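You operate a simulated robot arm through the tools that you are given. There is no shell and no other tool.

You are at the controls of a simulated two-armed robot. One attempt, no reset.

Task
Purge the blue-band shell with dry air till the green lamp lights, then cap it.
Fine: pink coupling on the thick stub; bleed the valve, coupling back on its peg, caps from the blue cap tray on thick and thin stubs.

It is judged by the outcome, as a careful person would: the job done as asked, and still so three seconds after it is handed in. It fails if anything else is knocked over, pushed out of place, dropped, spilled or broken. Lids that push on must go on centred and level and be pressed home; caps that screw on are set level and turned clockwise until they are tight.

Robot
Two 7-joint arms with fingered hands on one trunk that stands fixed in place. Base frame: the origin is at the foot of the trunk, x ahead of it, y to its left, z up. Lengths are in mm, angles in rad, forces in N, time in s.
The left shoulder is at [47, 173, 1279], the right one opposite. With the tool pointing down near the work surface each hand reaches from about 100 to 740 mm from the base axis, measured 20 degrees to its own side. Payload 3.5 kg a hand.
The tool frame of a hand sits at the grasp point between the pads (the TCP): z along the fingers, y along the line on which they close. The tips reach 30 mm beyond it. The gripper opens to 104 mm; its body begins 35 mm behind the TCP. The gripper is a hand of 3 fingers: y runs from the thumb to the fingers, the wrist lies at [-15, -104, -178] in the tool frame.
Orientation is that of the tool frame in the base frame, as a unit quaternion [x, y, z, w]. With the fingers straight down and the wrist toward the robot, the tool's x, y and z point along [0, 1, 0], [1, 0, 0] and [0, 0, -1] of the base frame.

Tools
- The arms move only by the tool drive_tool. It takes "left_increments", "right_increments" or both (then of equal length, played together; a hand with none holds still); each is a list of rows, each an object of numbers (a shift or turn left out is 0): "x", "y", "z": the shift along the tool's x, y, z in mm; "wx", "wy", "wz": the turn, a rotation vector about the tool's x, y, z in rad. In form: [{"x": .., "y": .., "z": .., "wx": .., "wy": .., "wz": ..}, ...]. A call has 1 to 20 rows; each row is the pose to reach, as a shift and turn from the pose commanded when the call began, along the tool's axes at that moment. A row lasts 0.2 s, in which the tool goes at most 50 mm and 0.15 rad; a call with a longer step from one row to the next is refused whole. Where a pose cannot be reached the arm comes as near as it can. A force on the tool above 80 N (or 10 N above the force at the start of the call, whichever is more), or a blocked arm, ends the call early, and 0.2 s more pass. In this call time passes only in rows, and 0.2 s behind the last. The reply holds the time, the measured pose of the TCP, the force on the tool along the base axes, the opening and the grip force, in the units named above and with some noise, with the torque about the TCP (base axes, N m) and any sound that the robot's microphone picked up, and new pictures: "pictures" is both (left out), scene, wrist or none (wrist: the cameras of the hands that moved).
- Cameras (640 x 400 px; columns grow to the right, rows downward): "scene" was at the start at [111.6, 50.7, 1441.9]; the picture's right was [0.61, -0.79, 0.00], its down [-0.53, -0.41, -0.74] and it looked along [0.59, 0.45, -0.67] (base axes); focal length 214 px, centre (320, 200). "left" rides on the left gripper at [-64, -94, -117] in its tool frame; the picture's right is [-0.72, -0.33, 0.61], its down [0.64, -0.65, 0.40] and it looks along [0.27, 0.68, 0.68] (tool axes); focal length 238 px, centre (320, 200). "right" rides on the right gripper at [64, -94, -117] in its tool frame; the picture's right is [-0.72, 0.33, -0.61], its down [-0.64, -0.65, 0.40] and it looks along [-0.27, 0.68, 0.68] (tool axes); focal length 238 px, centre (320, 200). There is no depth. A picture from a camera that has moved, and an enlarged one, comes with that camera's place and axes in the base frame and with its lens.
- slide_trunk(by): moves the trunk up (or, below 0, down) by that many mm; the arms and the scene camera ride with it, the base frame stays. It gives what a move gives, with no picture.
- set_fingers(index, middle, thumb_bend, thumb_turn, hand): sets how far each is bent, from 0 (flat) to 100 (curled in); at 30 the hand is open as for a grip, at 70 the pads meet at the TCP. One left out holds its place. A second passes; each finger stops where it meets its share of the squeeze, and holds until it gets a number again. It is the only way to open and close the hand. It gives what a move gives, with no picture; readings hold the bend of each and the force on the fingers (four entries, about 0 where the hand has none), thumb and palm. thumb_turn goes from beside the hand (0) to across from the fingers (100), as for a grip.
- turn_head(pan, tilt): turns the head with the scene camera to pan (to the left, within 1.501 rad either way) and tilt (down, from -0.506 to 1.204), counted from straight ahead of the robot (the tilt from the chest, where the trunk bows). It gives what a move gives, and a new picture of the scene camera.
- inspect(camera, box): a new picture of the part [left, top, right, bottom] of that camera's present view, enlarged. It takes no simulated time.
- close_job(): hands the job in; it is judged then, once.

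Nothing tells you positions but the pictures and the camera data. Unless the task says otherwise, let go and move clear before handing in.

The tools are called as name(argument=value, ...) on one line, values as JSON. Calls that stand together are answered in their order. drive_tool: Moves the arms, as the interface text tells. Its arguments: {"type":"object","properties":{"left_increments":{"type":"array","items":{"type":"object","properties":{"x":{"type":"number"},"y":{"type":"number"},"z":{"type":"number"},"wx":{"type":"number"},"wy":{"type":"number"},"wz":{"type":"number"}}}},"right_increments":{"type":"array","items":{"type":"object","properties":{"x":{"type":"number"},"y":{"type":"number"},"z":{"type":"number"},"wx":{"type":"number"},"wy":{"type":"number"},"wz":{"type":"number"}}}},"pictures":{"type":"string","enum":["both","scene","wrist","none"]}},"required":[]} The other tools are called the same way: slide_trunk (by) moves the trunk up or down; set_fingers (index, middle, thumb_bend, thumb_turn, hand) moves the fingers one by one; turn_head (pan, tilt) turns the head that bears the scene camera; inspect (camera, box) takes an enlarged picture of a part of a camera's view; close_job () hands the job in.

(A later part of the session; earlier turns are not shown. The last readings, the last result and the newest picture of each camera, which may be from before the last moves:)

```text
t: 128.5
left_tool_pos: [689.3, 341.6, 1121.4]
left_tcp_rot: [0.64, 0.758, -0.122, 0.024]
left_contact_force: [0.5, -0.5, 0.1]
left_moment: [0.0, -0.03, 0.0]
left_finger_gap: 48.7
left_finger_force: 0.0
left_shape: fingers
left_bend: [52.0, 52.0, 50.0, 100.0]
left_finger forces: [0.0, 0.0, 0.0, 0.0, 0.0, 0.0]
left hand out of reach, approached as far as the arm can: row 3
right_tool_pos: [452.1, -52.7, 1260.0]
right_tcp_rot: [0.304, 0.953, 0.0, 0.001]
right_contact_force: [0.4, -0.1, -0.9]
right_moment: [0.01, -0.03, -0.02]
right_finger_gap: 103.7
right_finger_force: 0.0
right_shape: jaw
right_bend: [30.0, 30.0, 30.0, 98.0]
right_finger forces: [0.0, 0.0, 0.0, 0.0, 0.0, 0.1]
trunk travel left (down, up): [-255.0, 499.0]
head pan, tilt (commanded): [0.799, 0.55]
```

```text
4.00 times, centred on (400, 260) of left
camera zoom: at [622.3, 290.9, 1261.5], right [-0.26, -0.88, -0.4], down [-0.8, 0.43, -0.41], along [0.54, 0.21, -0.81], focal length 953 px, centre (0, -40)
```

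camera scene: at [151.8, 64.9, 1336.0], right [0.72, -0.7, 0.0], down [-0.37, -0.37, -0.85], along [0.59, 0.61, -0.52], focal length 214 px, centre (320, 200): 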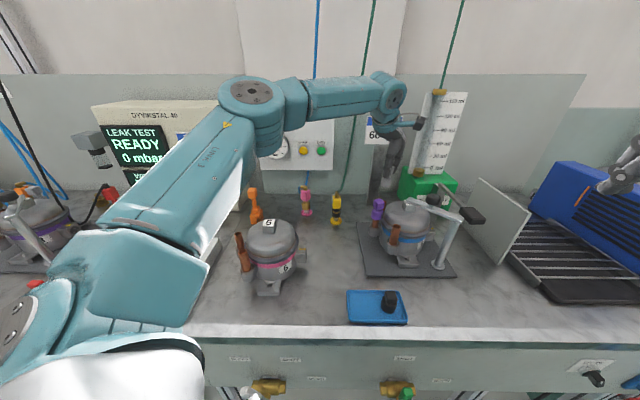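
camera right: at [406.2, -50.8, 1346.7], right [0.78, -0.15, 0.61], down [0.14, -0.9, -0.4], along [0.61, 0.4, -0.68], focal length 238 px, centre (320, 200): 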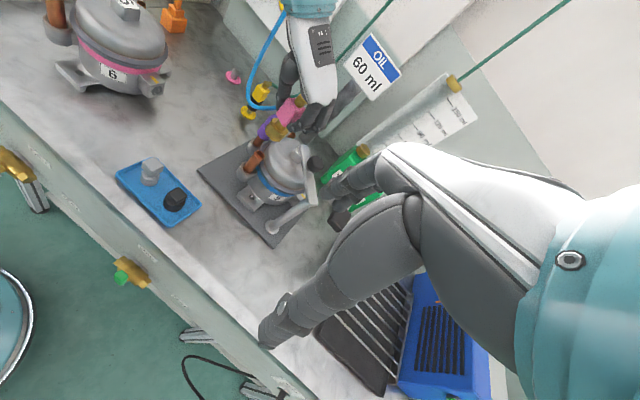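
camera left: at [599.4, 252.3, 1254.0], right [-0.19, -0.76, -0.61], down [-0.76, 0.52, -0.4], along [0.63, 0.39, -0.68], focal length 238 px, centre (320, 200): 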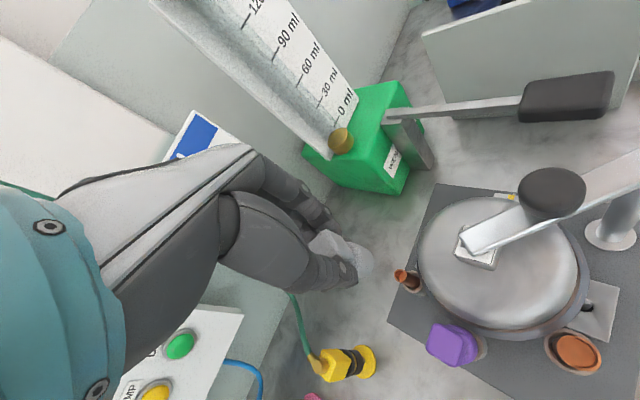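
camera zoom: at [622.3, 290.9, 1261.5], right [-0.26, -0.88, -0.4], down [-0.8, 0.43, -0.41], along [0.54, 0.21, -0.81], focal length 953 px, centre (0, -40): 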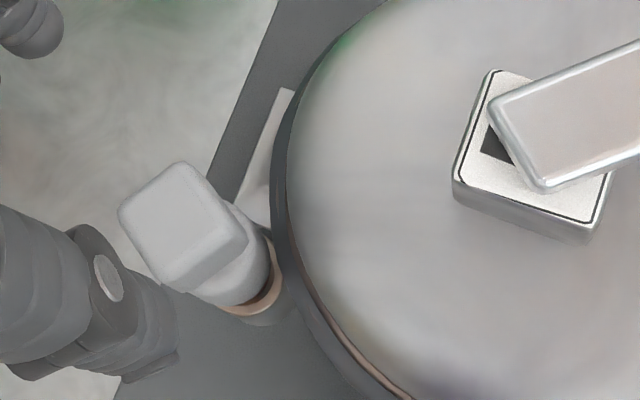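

The grey cap stands on the thin stub, nearly level (within about 4°). I'll close the hand into a fist and press it home from directly above.

set_fingers(hand="left", index=73, middle=73, thumb_bend=71)

drive_tool(left_increments=[{"x": -1.7, "y": 0.5, "z": 10, "wx": -0.075, "wy": 0.094}, {"x": -3.4, "y": 1, "z": 25, "wx": -0.15, "wy": 0.188}, {"x": -3.4, "y": 1, "z": 32.5, "wx": -0.15, "wy": 0.188}], pictures="none")

inspect(camera="left", box=[300, 200, 420, 300])

inspect(camera="scene", box=[380, 150, 430, 225])

inspect(camera="right", box=[270, 85, 350, 165])

```text
t: 129.5
left_tool_pos: [690.3, 341.3, 1121.1]
left_tcp_rot: [0.64, 0.758, -0.123, 0.025]
left_contact_force: [-0.7, -0.1, 0.1]
left_moment: [-0.01, 0.0, 0.0]
left_finger_gap: 0.0
left_finger_force: 0.0
left_shape: fingers
left_bend: [73.0, 73.0, 70.0, 100.0]
left_finger forces: [0.0, 0.0, 0.0, 0.0, 0.0, 0.0]
right_tool_pos: [453.4, -49.3, 1259.6]
right_tcp_rot: [0.304, 0.953, 0.0, -0.001]
right_contact_force: [0.1, 0.0, 0.3]
right_moment: [0.01, 0.05, 0.01]
right_finger_gap: 103.8
right_finger_force: 0.0
right_shape: jaw
right_bend: [30.0, 30.0, 30.0, 98.0]
right_finger forces: [0.0, 0.0, 0.1, 0.1, 0.0, 0.0]
trunk travel left (down, up): [-255.0, 499.0]
head pan, tilt (commanded): [0.799, 0.55]
```

```text
t: 130.3
left_tool_pos: [687.8, 332.9, 1090.9]
left_tcp_rot: [0.645, 0.764, -0.004, 0.002]
left_contact_force: [-0.5, 0.7, 0.2]
left_moment: [0.02, 0.02, 0.02]
left_finger_gap: 0.0
left_finger_force: 0.0
left_shape: fingers
left_bend: [73.0, 73.0, 70.0, 100.0]
left_finger forces: [0.1, 0.0, 0.1, 0.0, 0.1, 0.0]
right_tool_pos: [454.7, -51.5, 1258.5]
right_tcp_rot: [0.304, 0.953, 0.0, -0.001]
right_contact_force: [0.8, -0.1, -0.2]
right_moment: [0.03, 0.01, -0.02]
right_finger_gap: 103.9
right_finger_force: 0.1
right_shape: jaw
right_bend: [30.0, 30.0, 30.0, 98.0]
right_finger forces: [0.0, 0.1, 0.0, 0.0, 0.0, 0.1]
trunk travel left (down, up): [-255.0, 499.0]
head pan, tilt (commanded): [0.799, 0.55]
```

```text
4.00 times, centred on (360, 250) of left
camera zoom: at [605.7, 254.9, 1208.2], right [-0.2, -0.77, -0.61], down [-0.75, 0.52, -0.41], along [0.63, 0.37, -0.68], focal length 953 px, centre (160, 0)
```

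zoom: 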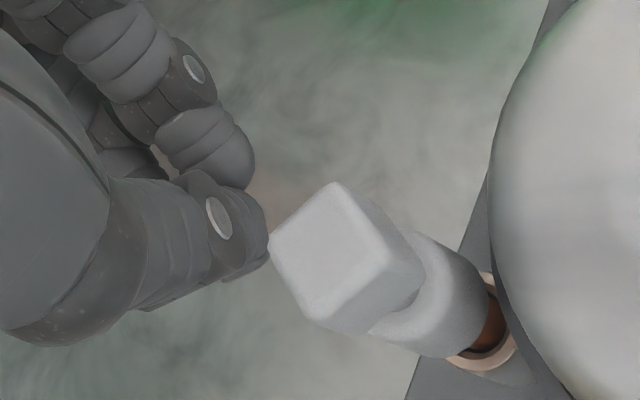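

```text
5.33 times, centred on (405, 188) of scene
camera zoom: at [150.2, 64.5, 1336.4], right [0.72, -0.7, 0.0], down [-0.36, -0.37, -0.85], along [0.59, 0.61, -0.52], focal length 1144 px, centre (-133, 267)
```

zoom: 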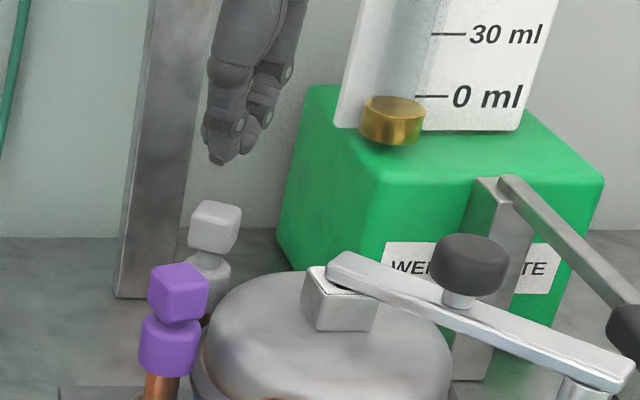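

```text
5.00 times, centred on (310, 125) of right
camera zoom: at [346.2, -90.5, 1376.8], right [0.78, -0.15, 0.61], down [0.14, -0.9, -0.4], along [0.61, 0.4, -0.68], focal length 1192 px, centre (370, 575)
```

zoom: 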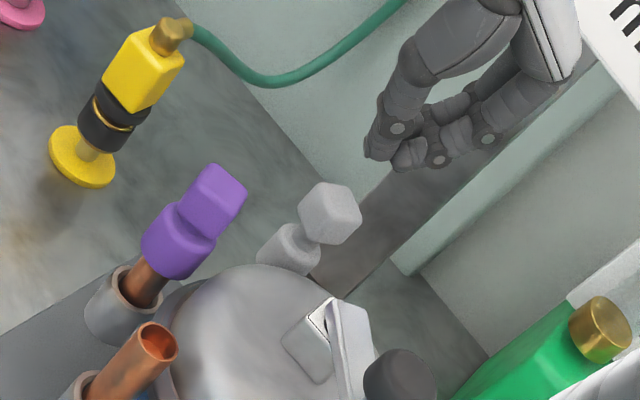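

I'll press on the near side of its top (it leans slightly away), lowering the fist until contact.

drive_tool(left_increments=[{"y": -5.4, "z": 15}, {"y": -5.4, "z": 30}], pictures="none")

drive_tool(left_increments=[{"z": 4}, {"z": 8}], pictures="none")

inspect(camera="scene", box=[380, 160, 425, 225])

inspect(camera="right", box=[275, 90, 335, 155])

```text
t: 130.9
left_tool_pos: [683.2, 331.2, 1060.6]
left_tcp_rot: [0.645, 0.764, -0.005, 0.002]
left_contact_force: [0.1, 0.1, 0.3]
left_moment: [-0.03, 0.02, -0.01]
left_finger_gap: 0.2
left_finger_force: 0.1
left_shape: fingers
left_bend: [73.0, 73.0, 70.0, 100.0]
left_finger forces: [0.1, 0.1, 0.1, 0.0, 0.1, 0.0]
right_tool_pos: [454.4, -51.8, 1259.8]
right_tcp_rot: [0.304, 0.953, -0.001, -0.001]
right_contact_force: [1.1, 0.9, 0.4]
right_moment: [-0.03, 0.03, 0.03]
right_finger_gap: 103.6
right_finger_force: 0.1
right_shape: jaw
right_bend: [30.0, 30.0, 30.0, 98.0]
right_finger forces: [0.0, 0.0, 0.0, 0.0, 0.0, 0.0]
trunk travel left (down, up): [-255.0, 499.0]
head pan, tilt (commanded): [0.799, 0.55]
```

```text
t: 131.5
left_tool_pos: [682.2, 331.0, 1055.6]
left_tcp_rot: [0.645, 0.764, -0.003, 0.005]
left_contact_force: [-0.6, 0.9, 14.2]
left_moment: [0.05, 0.13, 0.01]
left_finger_gap: 0.2
left_finger_force: 9.5
left_shape: fingers
left_bend: [73.0, 73.0, 71.0, 100.0]
left_finger forces: [4.5, 0.0, 0.1, 0.0, 14.2, 0.0]
right_tool_pos: [452.7, -51.9, 1259.6]
right_tcp_rot: [0.304, 0.953, 0.0, 0.0]
right_contact_force: [0.9, -0.5, 0.7]
right_moment: [-0.01, -0.01, 0.0]
right_finger_gap: 103.5
right_finger_force: 0.0
right_shape: jaw
right_bend: [30.0, 30.0, 30.0, 98.0]
right_finger forces: [0.1, 0.0, 0.1, 0.0, 0.0, 0.0]
trunk travel left (down, up): [-255.0, 499.0]
head pan, tilt (commanded): [0.799, 0.55]
```

```text
6.15 times, centred on (402, 192) of scene
camera zoom: at [148.5, 63.9, 1336.9], right [0.72, -0.7, 0.0], down [-0.36, -0.37, -0.85], along [0.6, 0.61, -0.52], focal length 1320 px, centre (-188, 246)
```

zoom: 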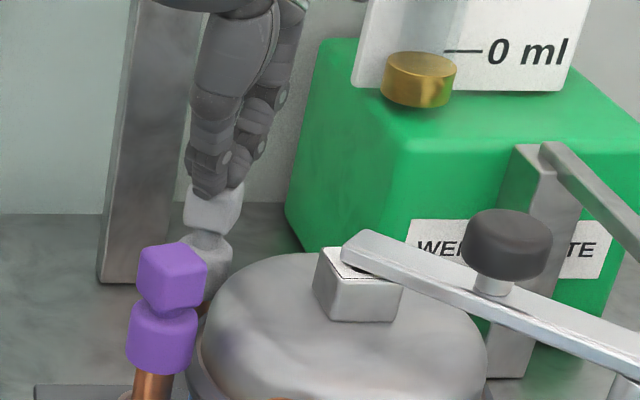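

```text
6.15 times, centred on (305, 122) of right
camera zoom: at [344.4, -91.2, 1377.6], right [0.78, -0.15, 0.61], down [0.14, -0.9, -0.4], along [0.62, 0.4, -0.68], focal length 1467 px, centre (412, 677)
```

zoom: 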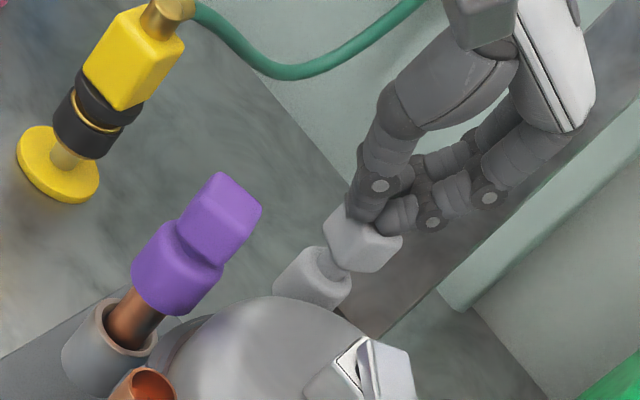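

Fist is on the cap with 14 N. I'll press firmly to about 35 N, then check.

drive_tool(left_increments=[{"z": 4}], pictures="none")

drive_tool(left_increments=[{"z": 4}], pictures="none")

inspect(camera="scene", box=[380, 160, 425, 225])

inspect(camera="right", box=[275, 90, 335, 155])

```text
t: 131.9
left_tool_pos: [681.6, 330.3, 1055.1]
left_tcp_rot: [0.646, 0.763, -0.001, 0.008]
left_contact_force: [-0.9, 3.9, 31.2]
left_moment: [0.04, 0.1, 0.04]
left_finger_gap: 0.0
left_finger_force: 17.3
left_shape: fingers
left_bend: [73.0, 73.0, 71.0, 100.0]
left_finger forces: [12.4, 0.0, 0.1, 0.0, 23.1, 0.1]
right_tool_pos: [450.6, -51.4, 1260.5]
right_tcp_rot: [0.304, 0.953, 0.001, 0.0]
right_contact_force: [0.4, -0.2, 0.1]
right_moment: [0.0, 0.02, 0.03]
right_finger_gap: 103.6
right_finger_force: 0.0
right_shape: jaw
right_bend: [30.0, 30.0, 30.0, 98.0]
right_finger forces: [0.1, 0.0, 0.1, 0.0, 0.1, 0.0]
trunk travel left (down, up): [-255.0, 499.0]
head pan, tilt (commanded): [0.799, 0.55]
```

```text
t: 132.3
left_tool_pos: [681.7, 329.8, 1053.9]
left_tcp_rot: [0.645, 0.764, 0.0, 0.009]
left_contact_force: [-1.1, 6.3, 43.0]
left_moment: [0.02, 0.16, 0.07]
left_finger_gap: 0.2
left_finger_force: 24.0
left_shape: fingers
left_bend: [73.0, 73.0, 72.0, 100.0]
left_finger forces: [18.1, 0.1, 0.1, 0.0, 30.0, 0.1]
right_tool_pos: [449.4, -53.1, 1260.8]
right_tcp_rot: [0.304, 0.953, 0.0, 0.001]
right_contact_force: [0.4, 0.2, 0.3]
right_moment: [0.01, 0.01, -0.02]
right_finger_gap: 103.8
right_finger_force: 0.2
right_shape: jaw
right_bend: [30.0, 30.0, 30.0, 98.0]
right_finger forces: [0.0, 0.1, 0.1, 0.1, 0.0, 0.0]
trunk travel left (down, up): [-255.0, 499.0]
head pan, tilt (commanded): [0.799, 0.55]
```

```text
6.15 times, centred on (402, 192) of scene
camera zoom: at [145.6, 63.2, 1337.4], right [0.72, -0.7, 0.0], down [-0.36, -0.37, -0.85], along [0.6, 0.61, -0.52], focal length 1320 px, centre (-188, 246)
```

zoom: 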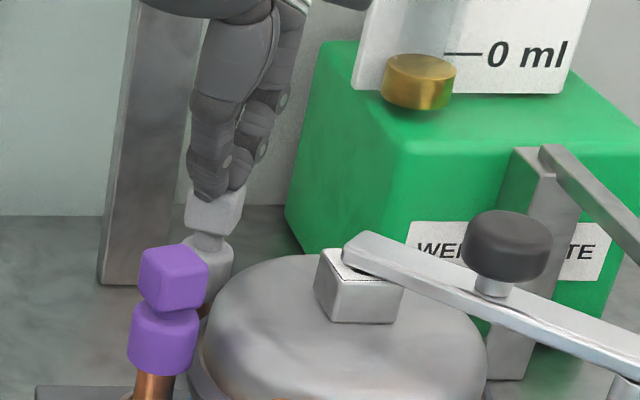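

```text
6.15 times, centred on (305, 122) of right
camera zoom: at [341.4, -91.8, 1378.5], right [0.77, -0.15, 0.62], down [0.14, -0.9, -0.4], along [0.62, 0.4, -0.68], focal length 1467 px, centre (412, 677)
```

zoom: 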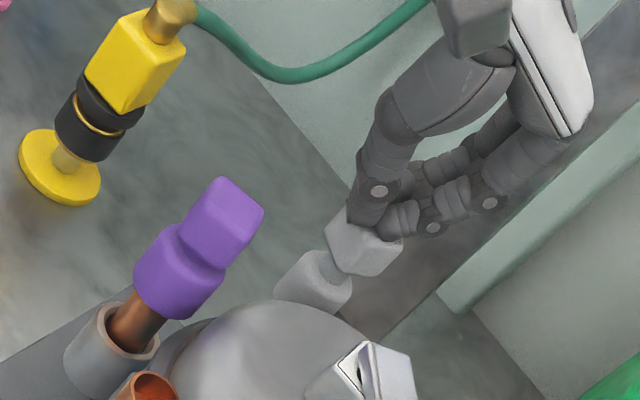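

43 N with no further travel: it is fully home, and the shell hasn't moved. I'll lift off and check the cap.

drive_tool(left_increments=[{"z": -15}, {"z": -40}, {"z": -70}], pictures="none")

inspect(camera="left", box=[300, 200, 440, 310])

inspect(camera="right", box=[275, 95, 335, 160])

inspect(camera="scene", box=[380, 165, 425, 230])

```text
t: 133.1
left_tool_pos: [683.1, 332.7, 1112.2]
left_tcp_rot: [0.646, 0.763, -0.005, 0.0]
left_contact_force: [0.1, 0.1, 0.1]
left_moment: [0.01, 0.01, 0.02]
left_finger_gap: 0.0
left_finger_force: 0.0
left_shape: fingers
left_bend: [73.0, 73.0, 70.0, 100.0]
left_finger forces: [0.0, 0.1, 0.0, 0.0, 0.0, 0.0]
right_tool_pos: [454.1, -51.5, 1259.5]
right_tcp_rot: [0.304, 0.953, 0.0, 0.0]
right_contact_force: [0.5, -0.3, 0.1]
right_moment: [0.02, 0.02, -0.01]
right_finger_gap: 104.0
right_finger_force: 0.0
right_shape: jaw
right_bend: [30.0, 30.0, 30.0, 98.0]
right_finger forces: [0.1, 0.0, 0.1, 0.1, 0.0, 0.0]
trunk travel left (down, up): [-255.0, 499.0]
head pan, tilt (commanded): [0.799, 0.55]
```

```text
3.64 times, centred on (370, 255) of left
camera zoom: at [601.8, 254.9, 1230.8], right [-0.21, -0.77, -0.61], down [-0.75, 0.52, -0.4], along [0.62, 0.37, -0.69], focal length 867 px, centre (138, 0)
```

zoom: 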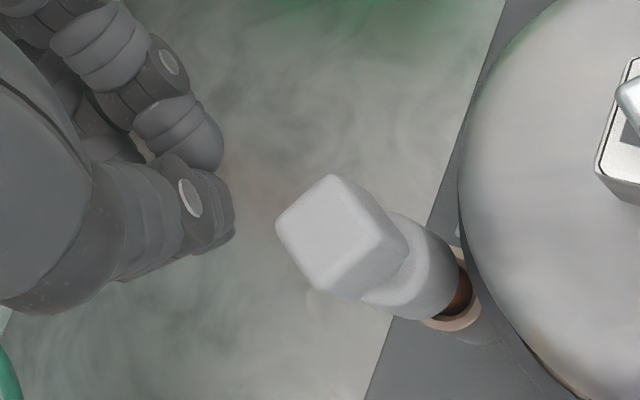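

```text
6.15 times, centred on (305, 128) of right
camera zoom: at [346.4, -90.9, 1376.6], right [0.78, -0.15, 0.61], down [0.14, -0.9, -0.4], along [0.61, 0.4, -0.68], focal length 1467 px, centre (412, 646)
```

zoom: 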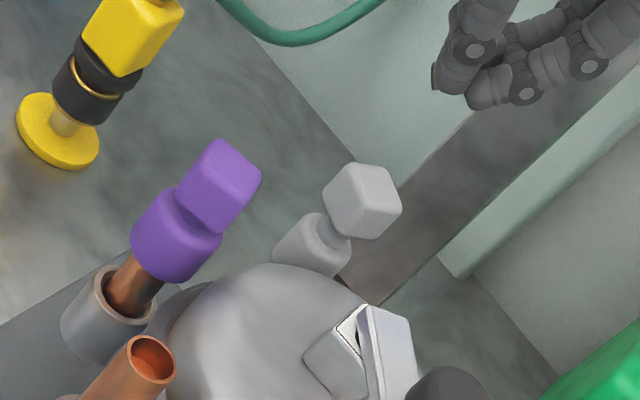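

```text
6.15 times, centred on (402, 198) of scene
camera zoom: at [150.4, 64.2, 1336.2], right [0.72, -0.7, 0.0], down [-0.36, -0.37, -0.85], along [0.59, 0.61, -0.52], focal length 1320 px, centre (-188, 215)
```

zoom: 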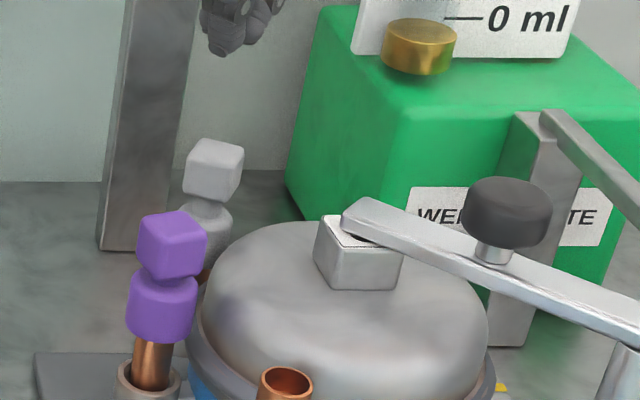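

The grey cap is upright and home. Now the black cap: I'll swing the hand back over the tray, keeping high over the shell.

drive_tool(left_increments=[{"x": -16.1, "y": -29.8, "z": -15, "wz": 0.121}, {"x": -32.2, "y": -59.6, "z": -20, "wz": 0.243}, {"x": -48.2, "y": -89.4, "z": -20, "wz": 0.364}, {"x": -64.3, "y": -119.2, "z": -20, "wz": 0.485}, {"x": -80.4, "y": -149, "z": -20, "wz": 0.606}, {"x": -96.5, "y": -178.8, "z": -10, "wz": 0.728}, {"x": -112.5, "y": -208.6, "z": 15, "wz": 0.849}, {"x": -128.6, "y": -238.4, "z": 45, "wz": 0.97}])

```text
t: 134.9
left_tool_pos: [465.7, 165.2, 1073.4]
left_tcp_rot: [0.928, 0.373, -0.003, 0.004]
left_contact_force: [0.1, 0.8, 0.2]
left_moment: [0.02, -0.03, 0.05]
left_finger_gap: 0.1
left_finger_force: 0.1
left_shape: fingers
left_bend: [73.0, 73.0, 70.0, 100.0]
left_finger forces: [0.1, 0.0, 0.0, 0.1, 0.0, 0.0]
right_tool_pos: [454.3, -51.3, 1259.4]
right_tcp_rot: [0.304, 0.953, 0.001, -0.001]
right_contact_force: [0.0, -0.7, -0.4]
right_moment: [-0.03, 0.02, 0.02]
right_finger_gap: 103.7
right_finger_force: 0.0
right_shape: jaw
right_bend: [30.0, 30.0, 30.0, 98.0]
right_finger forces: [0.1, 0.0, 0.0, 0.0, 0.0, 0.0]
trunk travel left (down, up): [-255.0, 499.0]
head pan, tilt (commanded): [0.799, 0.55]
camera scene: at [150.2, 64.3, 1336.4], right [0.72, -0.7, 0.0], down [-0.36, -0.37, -0.85], along [0.59, 0.61, -0.52], focal length 214 px, centre (320, 200)
camera left: at [355.4, 189.4, 1188.4], right [-0.75, -0.27, -0.61], down [0.01, 0.91, -0.41], along [0.67, -0.31, -0.68], focal length 238 px, centre (320, 200)
```

scene: 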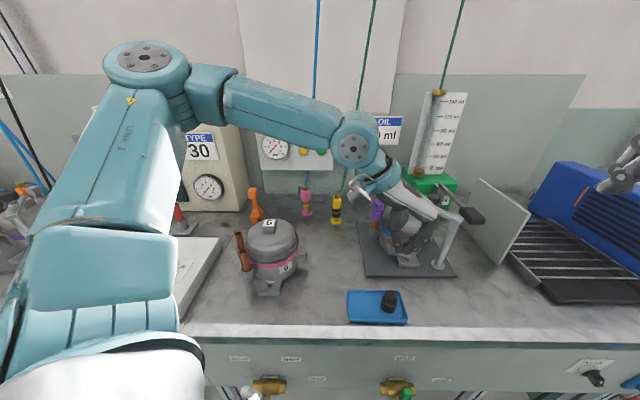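
left: 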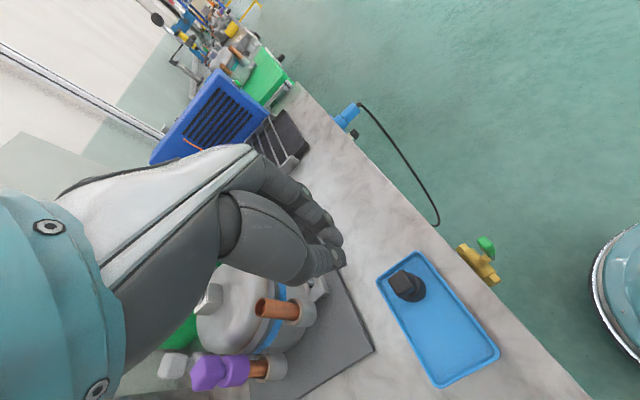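

I'm above the black cap. Opening the fingers and measuring.

set_fingers(hand="left", index=47, middle=47, thumb_bend=47)

inspect(camera="left", box=[350, 230, 460, 330])

inspect(camera="scene", box=[355, 275, 415, 330])

inspect(camera="right", box=[160, 160, 250, 230])

```text
t: 135.9
left_tool_pos: [465.9, 165.2, 1071.6]
left_tcp_rot: [0.927, 0.374, -0.004, 0.004]
left_contact_force: [0.0, 0.2, 0.6]
left_moment: [0.02, -0.04, -0.01]
left_finger_gap: 59.0
left_finger_force: 0.1
left_shape: fingers
left_bend: [47.0, 47.0, 47.0, 100.0]
left_finger forces: [0.0, 0.0, 0.1, 0.1, 0.1, 0.0]
right_tool_pos: [453.8, -52.4, 1258.3]
right_tcp_rot: [0.303, 0.953, 0.0, -0.001]
right_contact_force: [0.8, -0.6, 0.0]
right_moment: [-0.01, -0.03, -0.02]
right_finger_gap: 103.9
right_finger_force: 0.0
right_shape: jaw
right_bend: [30.0, 30.0, 30.0, 98.0]
right_finger forces: [0.0, 0.1, 0.0, 0.1, 0.0, 0.0]
trunk travel left (down, up): [-255.0, 499.0]
head pan, tilt (commanded): [0.799, 0.55]
```

```text
4.00 times, centred on (405, 280) of left
camera zoom: at [355.8, 189.5, 1188.5], right [-0.75, -0.27, -0.61], down [0.01, 0.91, -0.41], along [0.67, -0.31, -0.68], focal length 953 px, centre (-20, -120)
```

zoom: 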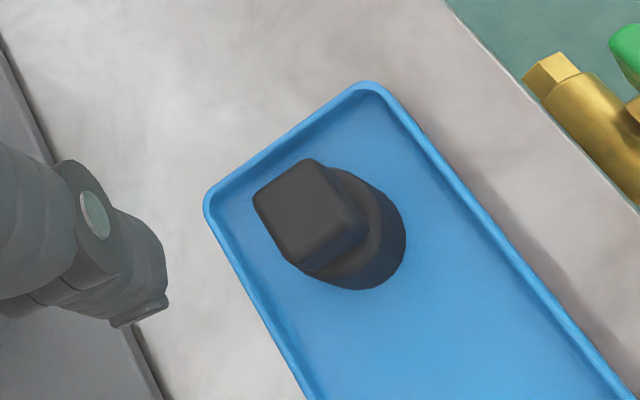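

```text
7.27 times, centred on (385, 302) of scene
camera zoom: at [150.2, 64.4, 1336.4], right [0.72, -0.7, 0.0], down [-0.36, -0.37, -0.85], along [0.59, 0.61, -0.52], focal length 1560 px, centre (-153, -546)
```

zoom: 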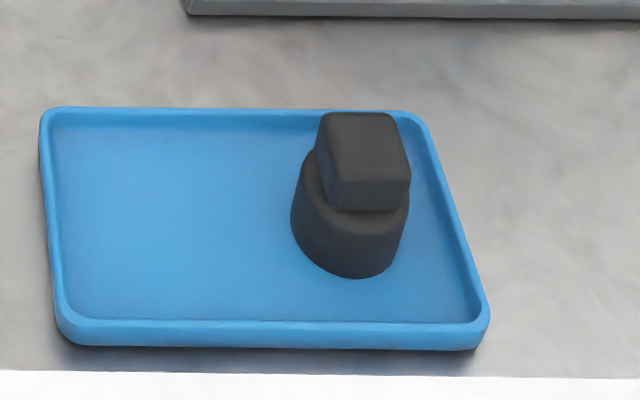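

```text
5.71 times, centred on (205, 195) of right
camera zoom: at [346.1, -90.7, 1376.8], right [0.78, -0.15, 0.61], down [0.14, -0.9, -0.4], along [0.61, 0.4, -0.68], focal length 1362 px, centre (977, 229)
```

zoom: 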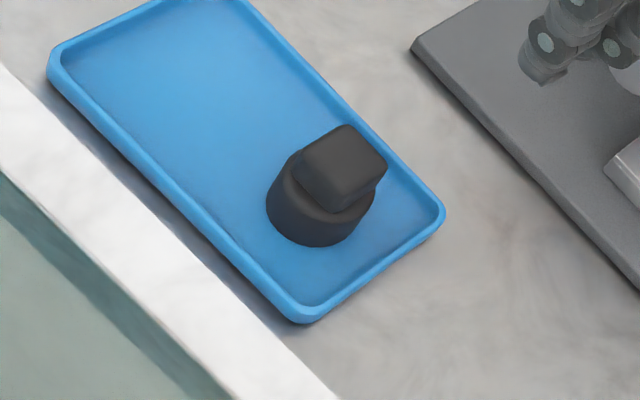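

The black cap's axis is about (468.5, 167), with its block top at z 911 and square at −46°, matching the hand. Descending in stages.

drive_tool(left_increments=[{"x": 1.5, "y": 0.3, "z": 35}, {"x": 3.1, "y": 0.5, "z": 75}, {"x": 3.1, "y": 0.5, "z": 115}], pictures="none")

inspect(camera="scene", box=[355, 265, 425, 330])

inspect(camera="left", box=[280, 180, 440, 300])

```text
t: 136.7
left_tool_pos: [470.9, 166.1, 955.9]
left_tcp_rot: [0.927, 0.375, -0.004, 0.003]
left_contact_force: [0.6, 0.1, -0.5]
left_moment: [0.01, 0.0, 0.02]
left_finger_gap: 59.2
left_finger_force: 0.0
left_shape: fingers
left_bend: [47.0, 47.0, 47.0, 100.0]
left_finger forces: [0.0, 0.1, 0.0, 0.0, 0.1, 0.0]
right_tool_pos: [454.1, -51.2, 1258.9]
right_tcp_rot: [0.304, 0.953, -0.001, -0.001]
right_contact_force: [0.4, -0.3, 0.5]
right_moment: [0.01, -0.01, 0.0]
right_finger_gap: 103.5
right_finger_force: 0.0
right_shape: jaw
right_bend: [30.0, 30.0, 30.0, 98.0]
right_finger forces: [0.1, 0.1, 0.0, 0.0, 0.0, 0.0]
trunk travel left (down, up): [-255.0, 499.0]
head pan, tilt (commanded): [0.799, 0.55]
```

```text
6.15 times, centred on (390, 298) of scene
camera zoom: at [150.7, 64.5, 1336.3], right [0.72, -0.7, 0.0], down [-0.36, -0.37, -0.85], along [0.59, 0.61, -0.52], focal length 1320 px, centre (-111, -400)
```

zoom: 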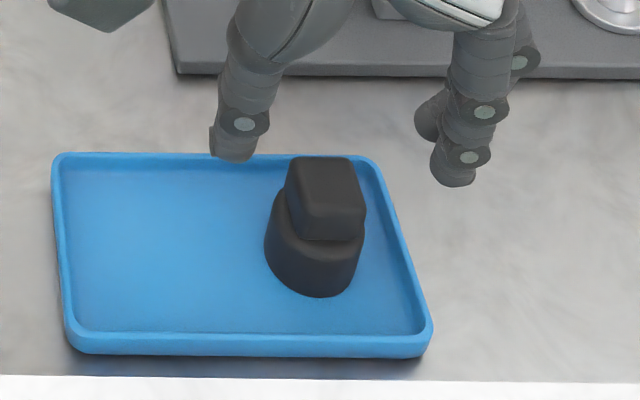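

```text
3.33 times, centred on (360, 240) of left
camera zoom: at [360.2, 190.3, 1071.8], right [-0.75, -0.27, -0.61], down [0.01, 0.91, -0.41], along [0.66, -0.31, -0.68], focal length 794 px, centre (187, 67)
```

zoom: 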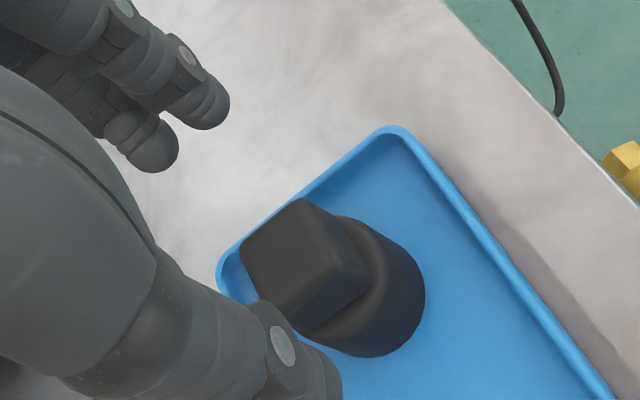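

drive_tool(left_increments=[{"y": -2, "z": 18}, {"y": -2, "z": 35}], pictures="none")

inspect(camera="scene", box=[355, 265, 425, 330])

inspect(camera="left", box=[280, 180, 440, 300])

```text
t: 137.3
left_tool_pos: [470.7, 167.4, 920.0]
left_tcp_rot: [0.927, 0.375, -0.004, 0.004]
left_contact_force: [-0.1, 0.4, -1.3]
left_moment: [0.0, -0.03, -0.06]
left_finger_gap: 59.3
left_finger_force: 0.0
left_shape: fingers
left_bend: [47.0, 47.0, 47.0, 100.0]
left_finger forces: [0.0, 0.0, 0.0, 0.0, 0.0, 0.0]
right_tool_pos: [453.0, -51.7, 1258.5]
right_tcp_rot: [0.303, 0.953, 0.0, -0.002]
right_contact_force: [0.0, 1.0, -0.1]
right_moment: [-0.03, 0.0, 0.02]
right_finger_gap: 104.0
right_finger_force: 0.0
right_shape: jaw
right_bend: [30.0, 30.0, 30.0, 98.0]
right_finger forces: [0.0, 0.1, 0.1, 0.0, 0.0, 0.0]
trunk travel left (down, up): [-255.0, 499.0]
head pan, tilt (commanded): [0.799, 0.55]
```

```text
6.15 times, centred on (390, 298) of scene
camera zoom: at [150.2, 64.4, 1336.4], right [0.72, -0.7, 0.0], down [-0.36, -0.37, -0.85], along [0.59, 0.61, -0.52], focal length 1320 px, centre (-111, -400)
```

zoom: 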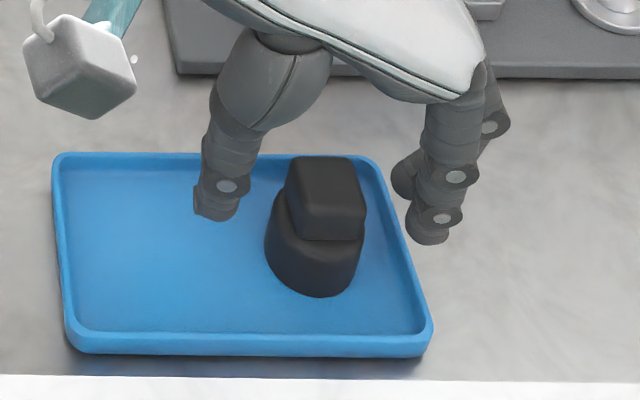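

```text
3.33 times, centred on (360, 240) of left
camera zoom: at [359.4, 191.5, 1037.0], right [-0.75, -0.27, -0.61], down [0.0, 0.91, -0.41], along [0.67, -0.31, -0.68], focal length 794 px, centre (187, 67)
```

zoom: 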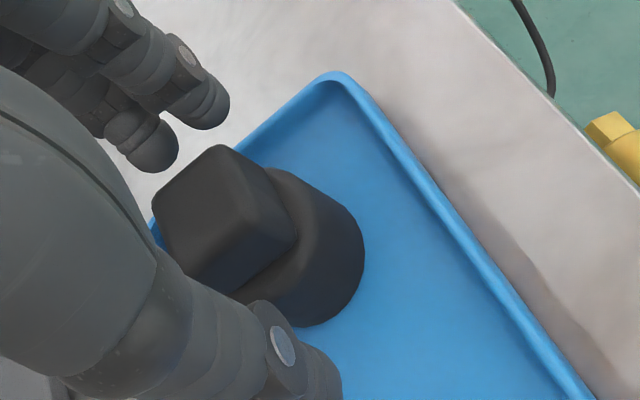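

Nicely centred. Closing gently, then firmly.

set_fingers(hand="left", index=60, middle=60, thumb_bend=60)

set_fingers(hand="left", index=68, middle=68, thumb_bend=68)

inspect(camera="scene", box=[355, 265, 425, 330])

inspect(camera="left", box=[280, 180, 440, 300])

```text
t: 138.3
left_tool_pos: [471.0, 168.4, 920.6]
left_tcp_rot: [0.927, 0.375, -0.004, 0.003]
left_contact_force: [0.1, 0.0, 1.0]
left_moment: [0.0, 0.0, 0.0]
left_finger_gap: 26.9
left_finger_force: 0.1
left_shape: fingers
left_bend: [60.0, 60.0, 60.0, 100.0]
left_finger forces: [0.2, 0.1, 0.0, 0.1, 0.1, 0.1]
right_tool_pos: [452.9, -51.8, 1258.4]
right_tcp_rot: [0.304, 0.953, 0.001, 0.0]
right_contact_force: [0.5, -0.2, 0.1]
right_moment: [-0.02, -0.01, 0.01]
right_finger_gap: 103.6
right_finger_force: 0.0
right_shape: jaw
right_bend: [30.0, 30.0, 30.0, 98.0]
right_finger forces: [0.0, 0.0, 0.0, 0.1, 0.1, 0.0]
trunk travel left (down, up): [-255.0, 499.0]
head pan, tilt (commanded): [0.799, 0.55]
```

```text
t: 139.3
left_tool_pos: [469.7, 167.7, 920.3]
left_tcp_rot: [0.927, 0.375, -0.003, 0.004]
left_contact_force: [1.2, -0.6, 2.3]
left_moment: [-0.02, 0.01, -0.01]
left_finger_gap: 21.2
left_finger_force: 6.4
left_shape: fingers
left_bend: [63.0, 65.0, 62.0, 100.0]
left_finger forces: [3.4, 3.5, 0.0, 0.1, 6.4, 0.1]
right_tool_pos: [453.3, -51.6, 1257.9]
right_tcp_rot: [0.304, 0.953, 0.0, 0.0]
right_contact_force: [0.2, 0.1, -1.0]
right_moment: [0.01, 0.01, -0.01]
right_finger_gap: 103.7
right_finger_force: 0.1
right_shape: jaw
right_bend: [30.0, 30.0, 30.0, 98.0]
right_finger forces: [0.1, 0.0, 0.0, 0.0, 0.0, 0.0]
trunk travel left (down, up): [-255.0, 499.0]
head pan, tilt (commanded): [0.799, 0.55]
```

```text
6.15 times, centred on (390, 298) of scene
camera zoom: at [150.2, 64.3, 1336.4], right [0.72, -0.7, 0.0], down [-0.36, -0.37, -0.85], along [0.59, 0.61, -0.52], focal length 1320 px, centre (-111, -400)
```

zoom: 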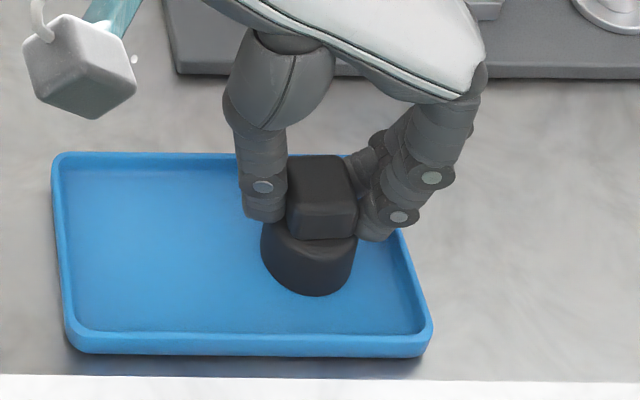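

```text
3.33 times, centred on (360, 240) of left
camera zoom: at [359.3, 191.3, 1037.3], right [-0.75, -0.27, -0.61], down [0.01, 0.91, -0.41], along [0.67, -0.31, -0.68], focal length 794 px, centre (187, 67)
```

zoom: 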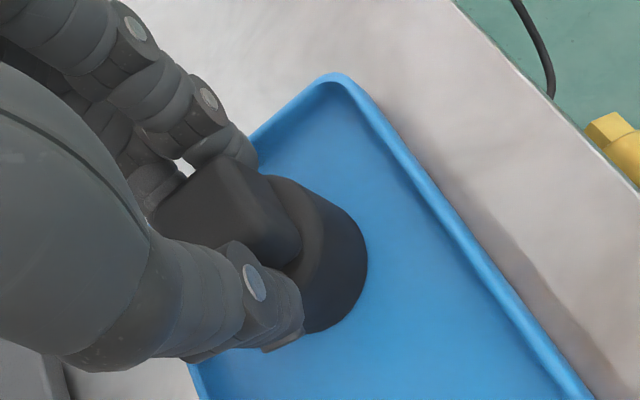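

set_fingers(hand="left", index=74, middle=74, thumb_bend=74)

inspect(camera="scene", box=[355, 265, 425, 330])

drive_tool(left_increments=[{"z": -10}, {"z": -30}, {"z": -60}, {"z": -100}, {"z": -145}], pictures="scene")

```text
t: 140.3
left_tool_pos: [468.7, 167.6, 920.4]
left_tcp_rot: [0.927, 0.374, -0.003, 0.003]
left_contact_force: [1.9, -0.9, 2.0]
left_moment: [-0.04, -0.06, -0.01]
left_finger_gap: 20.0
left_finger_force: 16.3
left_shape: fingers
left_bend: [71.0, 66.0, 61.0, 100.0]
left_finger forces: [8.1, 8.1, 0.1, 0.1, 16.5, 0.0]
right_tool_pos: [453.7, -50.7, 1259.3]
right_tcp_rot: [0.304, 0.953, 0.0, -0.001]
right_contact_force: [0.0, 0.0, 0.3]
right_moment: [0.0, 0.02, 0.01]
right_finger_gap: 103.7
right_finger_force: 0.1
right_shape: jaw
right_bend: [30.0, 30.0, 30.0, 98.0]
right_finger forces: [0.0, 0.0, 0.1, 0.0, 0.0, 0.0]
trunk travel left (down, up): [-255.0, 499.0]
head pan, tilt (commanded): [0.799, 0.55]
```

```text
6.15 times, centred on (390, 298) of scene
camera zoom: at [150.2, 64.3, 1336.4], right [0.72, -0.7, 0.0], down [-0.36, -0.37, -0.85], along [0.59, 0.61, -0.52], focal length 1320 px, centre (-111, -400)
```

zoom: 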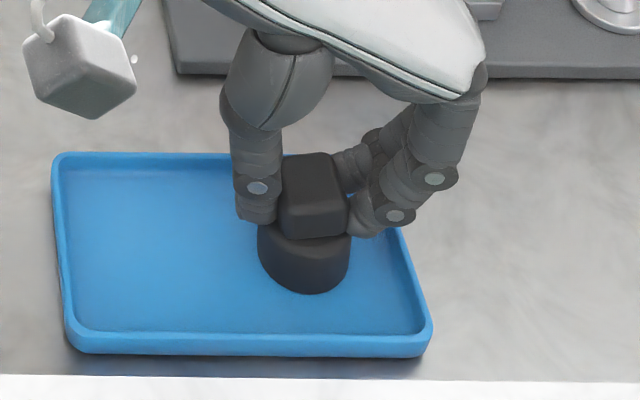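

```text
t: 141.5
left_tool_pos: [470.7, 165.5, 1069.0]
left_tcp_rot: [0.927, 0.375, -0.004, 0.004]
left_contact_force: [-0.3, 0.0, -0.6]
left_moment: [0.02, 0.01, 0.03]
left_finger_gap: 19.5
left_finger_force: 16.5
left_shape: fingers
left_bend: [72.0, 66.0, 61.0, 100.0]
left_finger forces: [8.9, 7.5, 0.0, 0.0, 16.8, 0.1]
right_tool_pos: [454.6, -51.3, 1260.3]
right_tcp_rot: [0.304, 0.953, 0.0, -0.001]
right_contact_force: [-0.5, 0.3, 0.3]
right_moment: [0.03, 0.03, 0.01]
right_finger_gap: 103.7
right_finger_force: 0.0
right_shape: jaw
right_bend: [30.0, 30.0, 30.0, 98.0]
right_finger forces: [0.0, 0.0, 0.0, 0.1, 0.0, 0.1]
trunk travel left (down, up): [-255.0, 499.0]
head pan, tilt (commanded): [0.799, 0.55]
camera scene: at [149.7, 64.3, 1336.5], right [0.72, -0.7, 0.0], down [-0.36, -0.37, -0.85], along [0.59, 0.61, -0.52], focal length 214 px, centre (320, 200)
```

scene: 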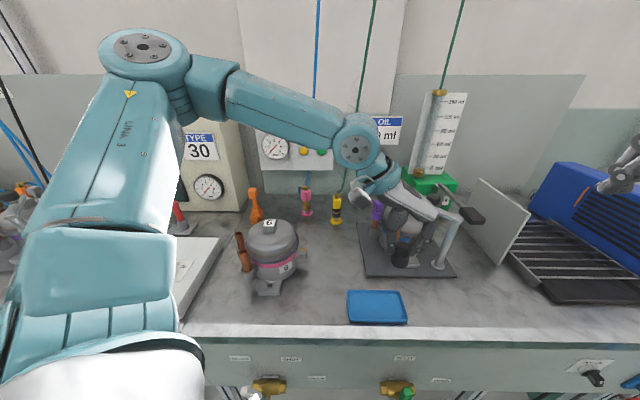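

The black cap is lifted and the tray is clear. I'll carry it to hover over the thick stub.

drive_tool(left_increments=[{"x": 20, "y": 5, "z": -20}, {"x": 57, "y": 14, "z": -22}, {"x": 94, "y": 24, "z": -20}, {"x": 130.7, "y": 33.1, "z": -15}], pictures="none")

inspect(camera="left", box=[280, 180, 440, 300])

inspect(camera="scene", box=[370, 190, 440, 260])

inspect(camera="right", box=[225, 100, 315, 190])

```text
t: 142.5
left_tool_pos: [585.9, 237.6, 1079.9]
left_tcp_rot: [0.927, 0.375, -0.004, 0.003]
left_contact_force: [-0.2, 0.1, 0.6]
left_moment: [0.01, 0.0, 0.01]
left_finger_gap: 19.1
left_finger_force: 17.2
left_shape: fingers
left_bend: [72.0, 66.0, 61.0, 100.0]
left_finger forces: [9.2, 7.4, 0.0, 0.1, 16.8, 0.0]
right_tool_pos: [453.0, -51.0, 1258.7]
right_tcp_rot: [0.304, 0.953, 0.0, -0.001]
right_contact_force: [0.4, -0.4, 0.4]
right_moment: [0.01, 0.02, 0.03]
right_finger_gap: 103.7
right_finger_force: 0.0
right_shape: jaw
right_bend: [30.0, 30.0, 30.0, 98.0]
right_finger forces: [0.0, 0.1, 0.0, 0.0, 0.1, 0.1]
trunk travel left (down, up): [-255.0, 499.0]
head pan, tilt (commanded): [0.799, 0.55]
```

```text
3.33 times, centred on (360, 240) of left
camera zoom: at [474.6, 261.4, 1197.4], right [-0.75, -0.27, -0.61], down [0.01, 0.91, -0.41], along [0.66, -0.31, -0.68], focal length 794 px, centre (187, 67)
```

zoom: 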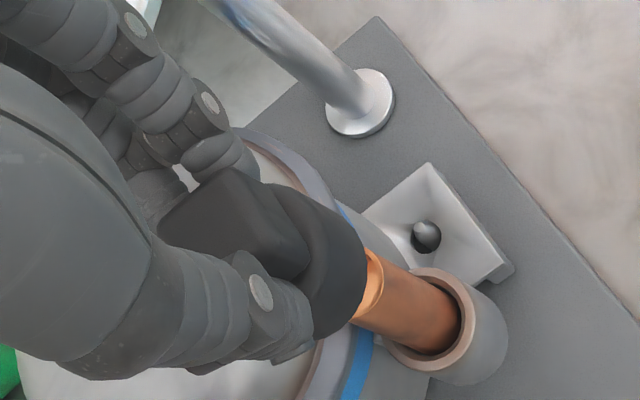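

```text
5.71 times, centred on (405, 225) of scene
camera zoom: at [150.8, 64.6, 1336.2], right [0.72, -0.7, 0.0], down [-0.36, -0.37, -0.85], along [0.59, 0.61, -0.52], focal length 1226 px, centre (-166, 57)
```

zoom: 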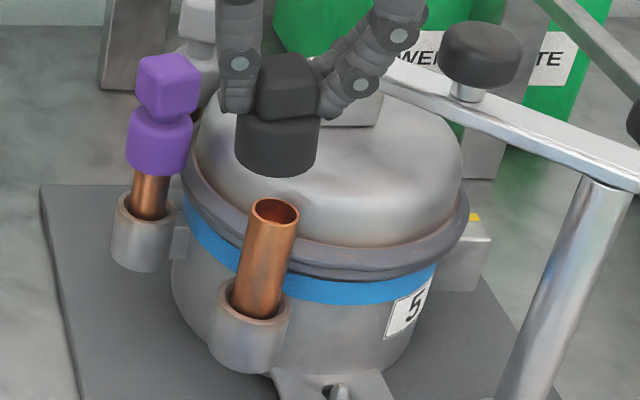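

```text
4.44 times, centred on (270, 145) of right
camera zoom: at [346.9, -90.4, 1376.5], right [0.78, -0.15, 0.61], down [0.14, -0.9, -0.4], along [0.61, 0.4, -0.68], focal length 1059 px, centre (542, 444)
```

zoom: 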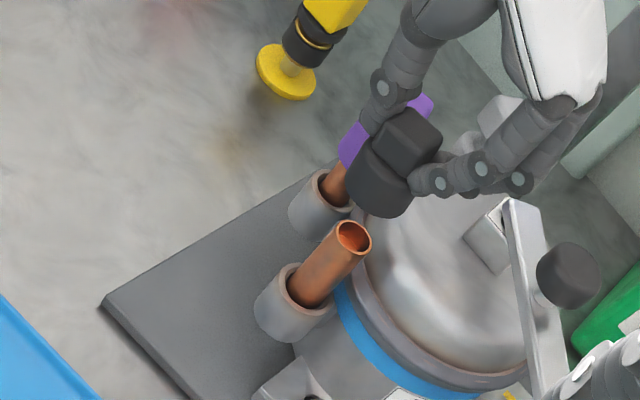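

The cap hangs level (about 1.5°), and all views agree it needs +4.5 mm in x and −2.5 mm in y. Shifting and lowering to just above the stub.

drive_tool(left_increments=[{"x": 0.8, "y": 2.5, "z": 0}, {"x": 1.5, "y": 4.9, "z": 12}, {"x": 1.5, "y": 4.9, "z": 22}], pictures="none")

inspect(camera="left", box=[310, 200, 430, 290])

inspect(camera="scene", box=[375, 195, 425, 255])

inspect(camera="right", box=[240, 110, 300, 180])

```text
t: 143.3
left_tool_pos: [590.9, 234.4, 1057.5]
left_tcp_rot: [0.927, 0.374, -0.003, 0.004]
left_contact_force: [0.8, 0.0, 0.0]
left_moment: [-0.02, 0.02, 0.02]
left_finger_gap: 19.2
left_finger_force: 16.4
left_shape: fingers
left_bend: [72.0, 66.0, 61.0, 100.0]
left_finger forces: [9.2, 7.4, 0.0, 0.0, 16.9, 0.1]
right_tool_pos: [454.7, -51.9, 1259.4]
right_tcp_rot: [0.304, 0.953, -0.001, 0.0]
right_contact_force: [0.3, -0.2, -0.5]
right_moment: [-0.02, 0.0, -0.01]
right_finger_gap: 103.9
right_finger_force: 0.0
right_shape: jaw
right_bend: [30.0, 30.0, 30.0, 98.0]
right_finger forces: [0.0, 0.1, 0.0, 0.0, 0.0, 0.0]
trunk travel left (down, up): [-255.0, 499.0]
head pan, tilt (commanded): [0.799, 0.55]
```

```text
4.44 times, centred on (370, 245) of left
camera zoom: at [480.7, 257.8, 1174.6], right [-0.75, -0.27, -0.61], down [0.01, 0.91, -0.41], along [0.67, -0.31, -0.68], focal length 1059 px, centre (98, 0)
```

zoom: 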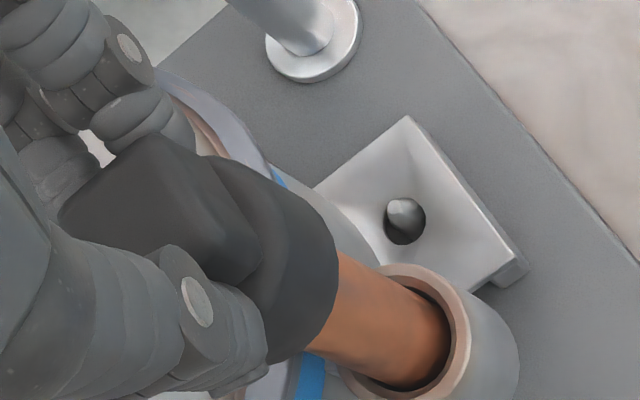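

```text
6.67 times, centred on (400, 225) of scene
camera zoom: at [150.4, 64.4, 1336.4], right [0.72, -0.7, 0.0], down [-0.36, -0.37, -0.85], along [0.59, 0.61, -0.52], focal length 1430 px, centre (-213, 33)
```

zoom: 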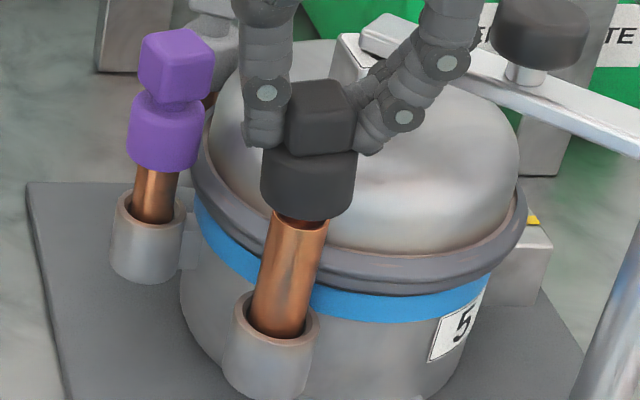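

```text
5.71 times, centred on (270, 145) of right
camera zoom: at [346.4, -90.6, 1376.7], right [0.78, -0.15, 0.61], down [0.14, -0.9, -0.4], along [0.61, 0.4, -0.68], focal length 1362 px, centre (606, 514)
```

zoom: 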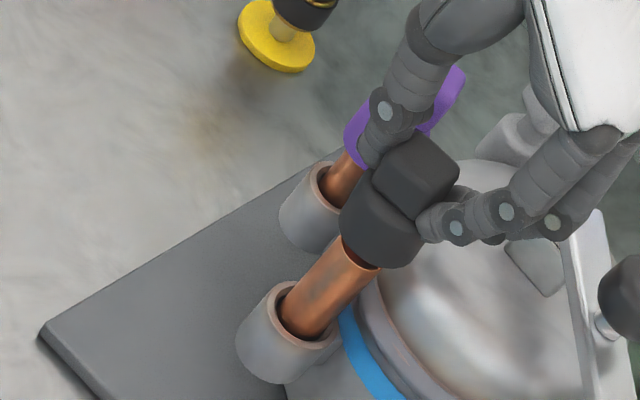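

Well aligned in all views. Lowering onto the stub in small steps.

drive_tool(left_increments=[{"z": 4}, {"z": 8}], pictures="none")

drive_tool(left_increments=[{"z": 3}], pictures="none")

drive_tool(left_increments=[{"z": 3}], pictures="none")

inspect(camera="scene", box=[375, 195, 425, 255])

inspect(camera="right", box=[240, 110, 300, 180])

```text
t: 143.9
left_tool_pos: [591.3, 233.6, 1050.6]
left_tcp_rot: [0.927, 0.375, -0.003, 0.003]
left_contact_force: [0.5, -0.2, -0.1]
left_moment: [-0.03, -0.04, 0.0]
left_finger_gap: 18.9
left_finger_force: 16.9
left_shape: fingers
left_bend: [72.0, 66.0, 61.0, 100.0]
left_finger forces: [9.2, 7.4, 0.0, 0.0, 16.9, 0.0]
right_tool_pos: [453.7, -50.4, 1259.8]
right_tcp_rot: [0.304, 0.953, 0.0, -0.001]
right_contact_force: [-0.3, -0.4, -0.5]
right_moment: [0.0, -0.02, -0.02]
right_finger_gap: 103.7
right_finger_force: 0.2
right_shape: jaw
right_bend: [30.0, 30.0, 30.0, 98.0]
right_finger forces: [0.0, 0.0, 0.0, 0.0, 0.1, 0.0]
trunk travel left (down, up): [-255.0, 499.0]
head pan, tilt (commanded): [0.799, 0.55]
```

```text
t: 144.3
left_tool_pos: [591.5, 232.8, 1047.1]
left_tcp_rot: [0.927, 0.374, -0.004, 0.003]
left_contact_force: [0.1, -0.3, -0.2]
left_moment: [0.0, -0.01, 0.02]
left_finger_gap: 19.0
left_finger_force: 16.7
left_shape: fingers
left_bend: [72.0, 66.0, 61.0, 100.0]
left_finger forces: [9.2, 7.3, 0.1, 0.0, 17.0, 0.0]
right_tool_pos: [454.7, -51.4, 1258.9]
right_tcp_rot: [0.303, 0.953, -0.001, -0.001]
right_contact_force: [0.8, 0.0, -0.1]
right_moment: [0.0, -0.02, -0.01]
right_finger_gap: 103.6
right_finger_force: 0.0
right_shape: jaw
right_bend: [30.0, 30.0, 30.0, 98.0]
right_finger forces: [0.0, 0.0, 0.0, 0.0, 0.0, 0.1]
trunk travel left (down, up): [-255.0, 499.0]
head pan, tilt (commanded): [0.799, 0.55]
```

```text
t: 144.7
left_tool_pos: [592.5, 233.4, 1044.8]
left_tcp_rot: [0.927, 0.375, -0.003, 0.004]
left_contact_force: [-0.4, 0.4, -0.8]
left_moment: [0.0, -0.02, 0.0]
left_finger_gap: 19.1
left_finger_force: 16.7
left_shape: fingers
left_bend: [72.0, 66.0, 61.0, 100.0]
left_finger forces: [9.3, 7.3, 0.0, 0.1, 16.9, 0.0]
right_tool_pos: [453.9, -50.7, 1259.0]
right_tcp_rot: [0.304, 0.953, -0.001, -0.001]
right_contact_force: [1.1, 0.1, 0.1]
right_moment: [0.01, 0.02, 0.0]
right_finger_gap: 103.6
right_finger_force: 0.1
right_shape: jaw
right_bend: [30.0, 30.0, 30.0, 98.0]
right_finger forces: [0.1, 0.0, 0.1, 0.1, 0.0, 0.0]
trunk travel left (down, up): [-255.0, 499.0]
head pan, tilt (commanded): [0.799, 0.55]
```

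```text
6.67 times, centred on (400, 225) of scene
camera zoom: at [150.3, 64.4, 1336.4], right [0.72, -0.7, 0.0], down [-0.36, -0.37, -0.85], along [0.59, 0.61, -0.52], focal length 1430 px, centre (-213, 33)
```

zoom: 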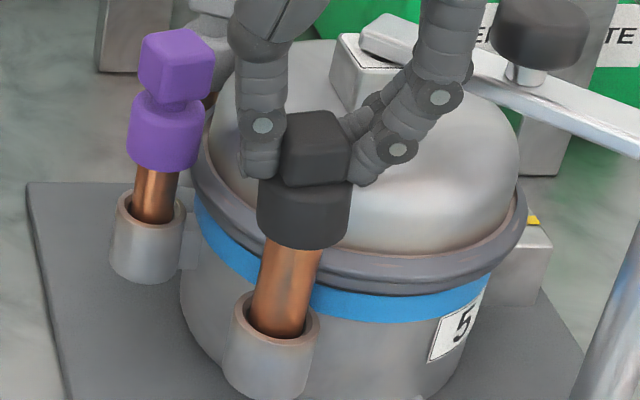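

```text
5.71 times, centred on (270, 145) of right
camera zoom: at [346.3, -90.6, 1376.8], right [0.78, -0.15, 0.61], down [0.14, -0.9, -0.4], along [0.61, 0.4, -0.68], focal length 1362 px, centre (606, 514)
```

zoom: 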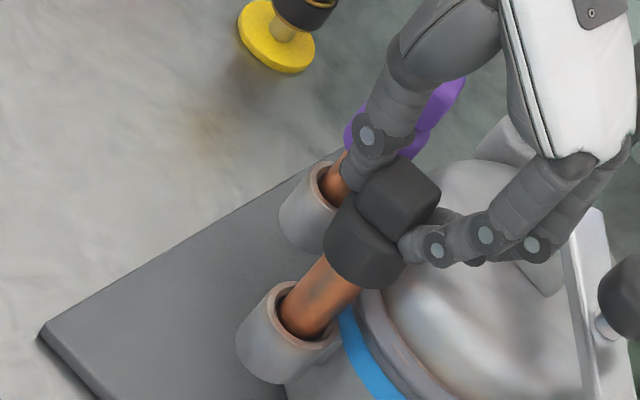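

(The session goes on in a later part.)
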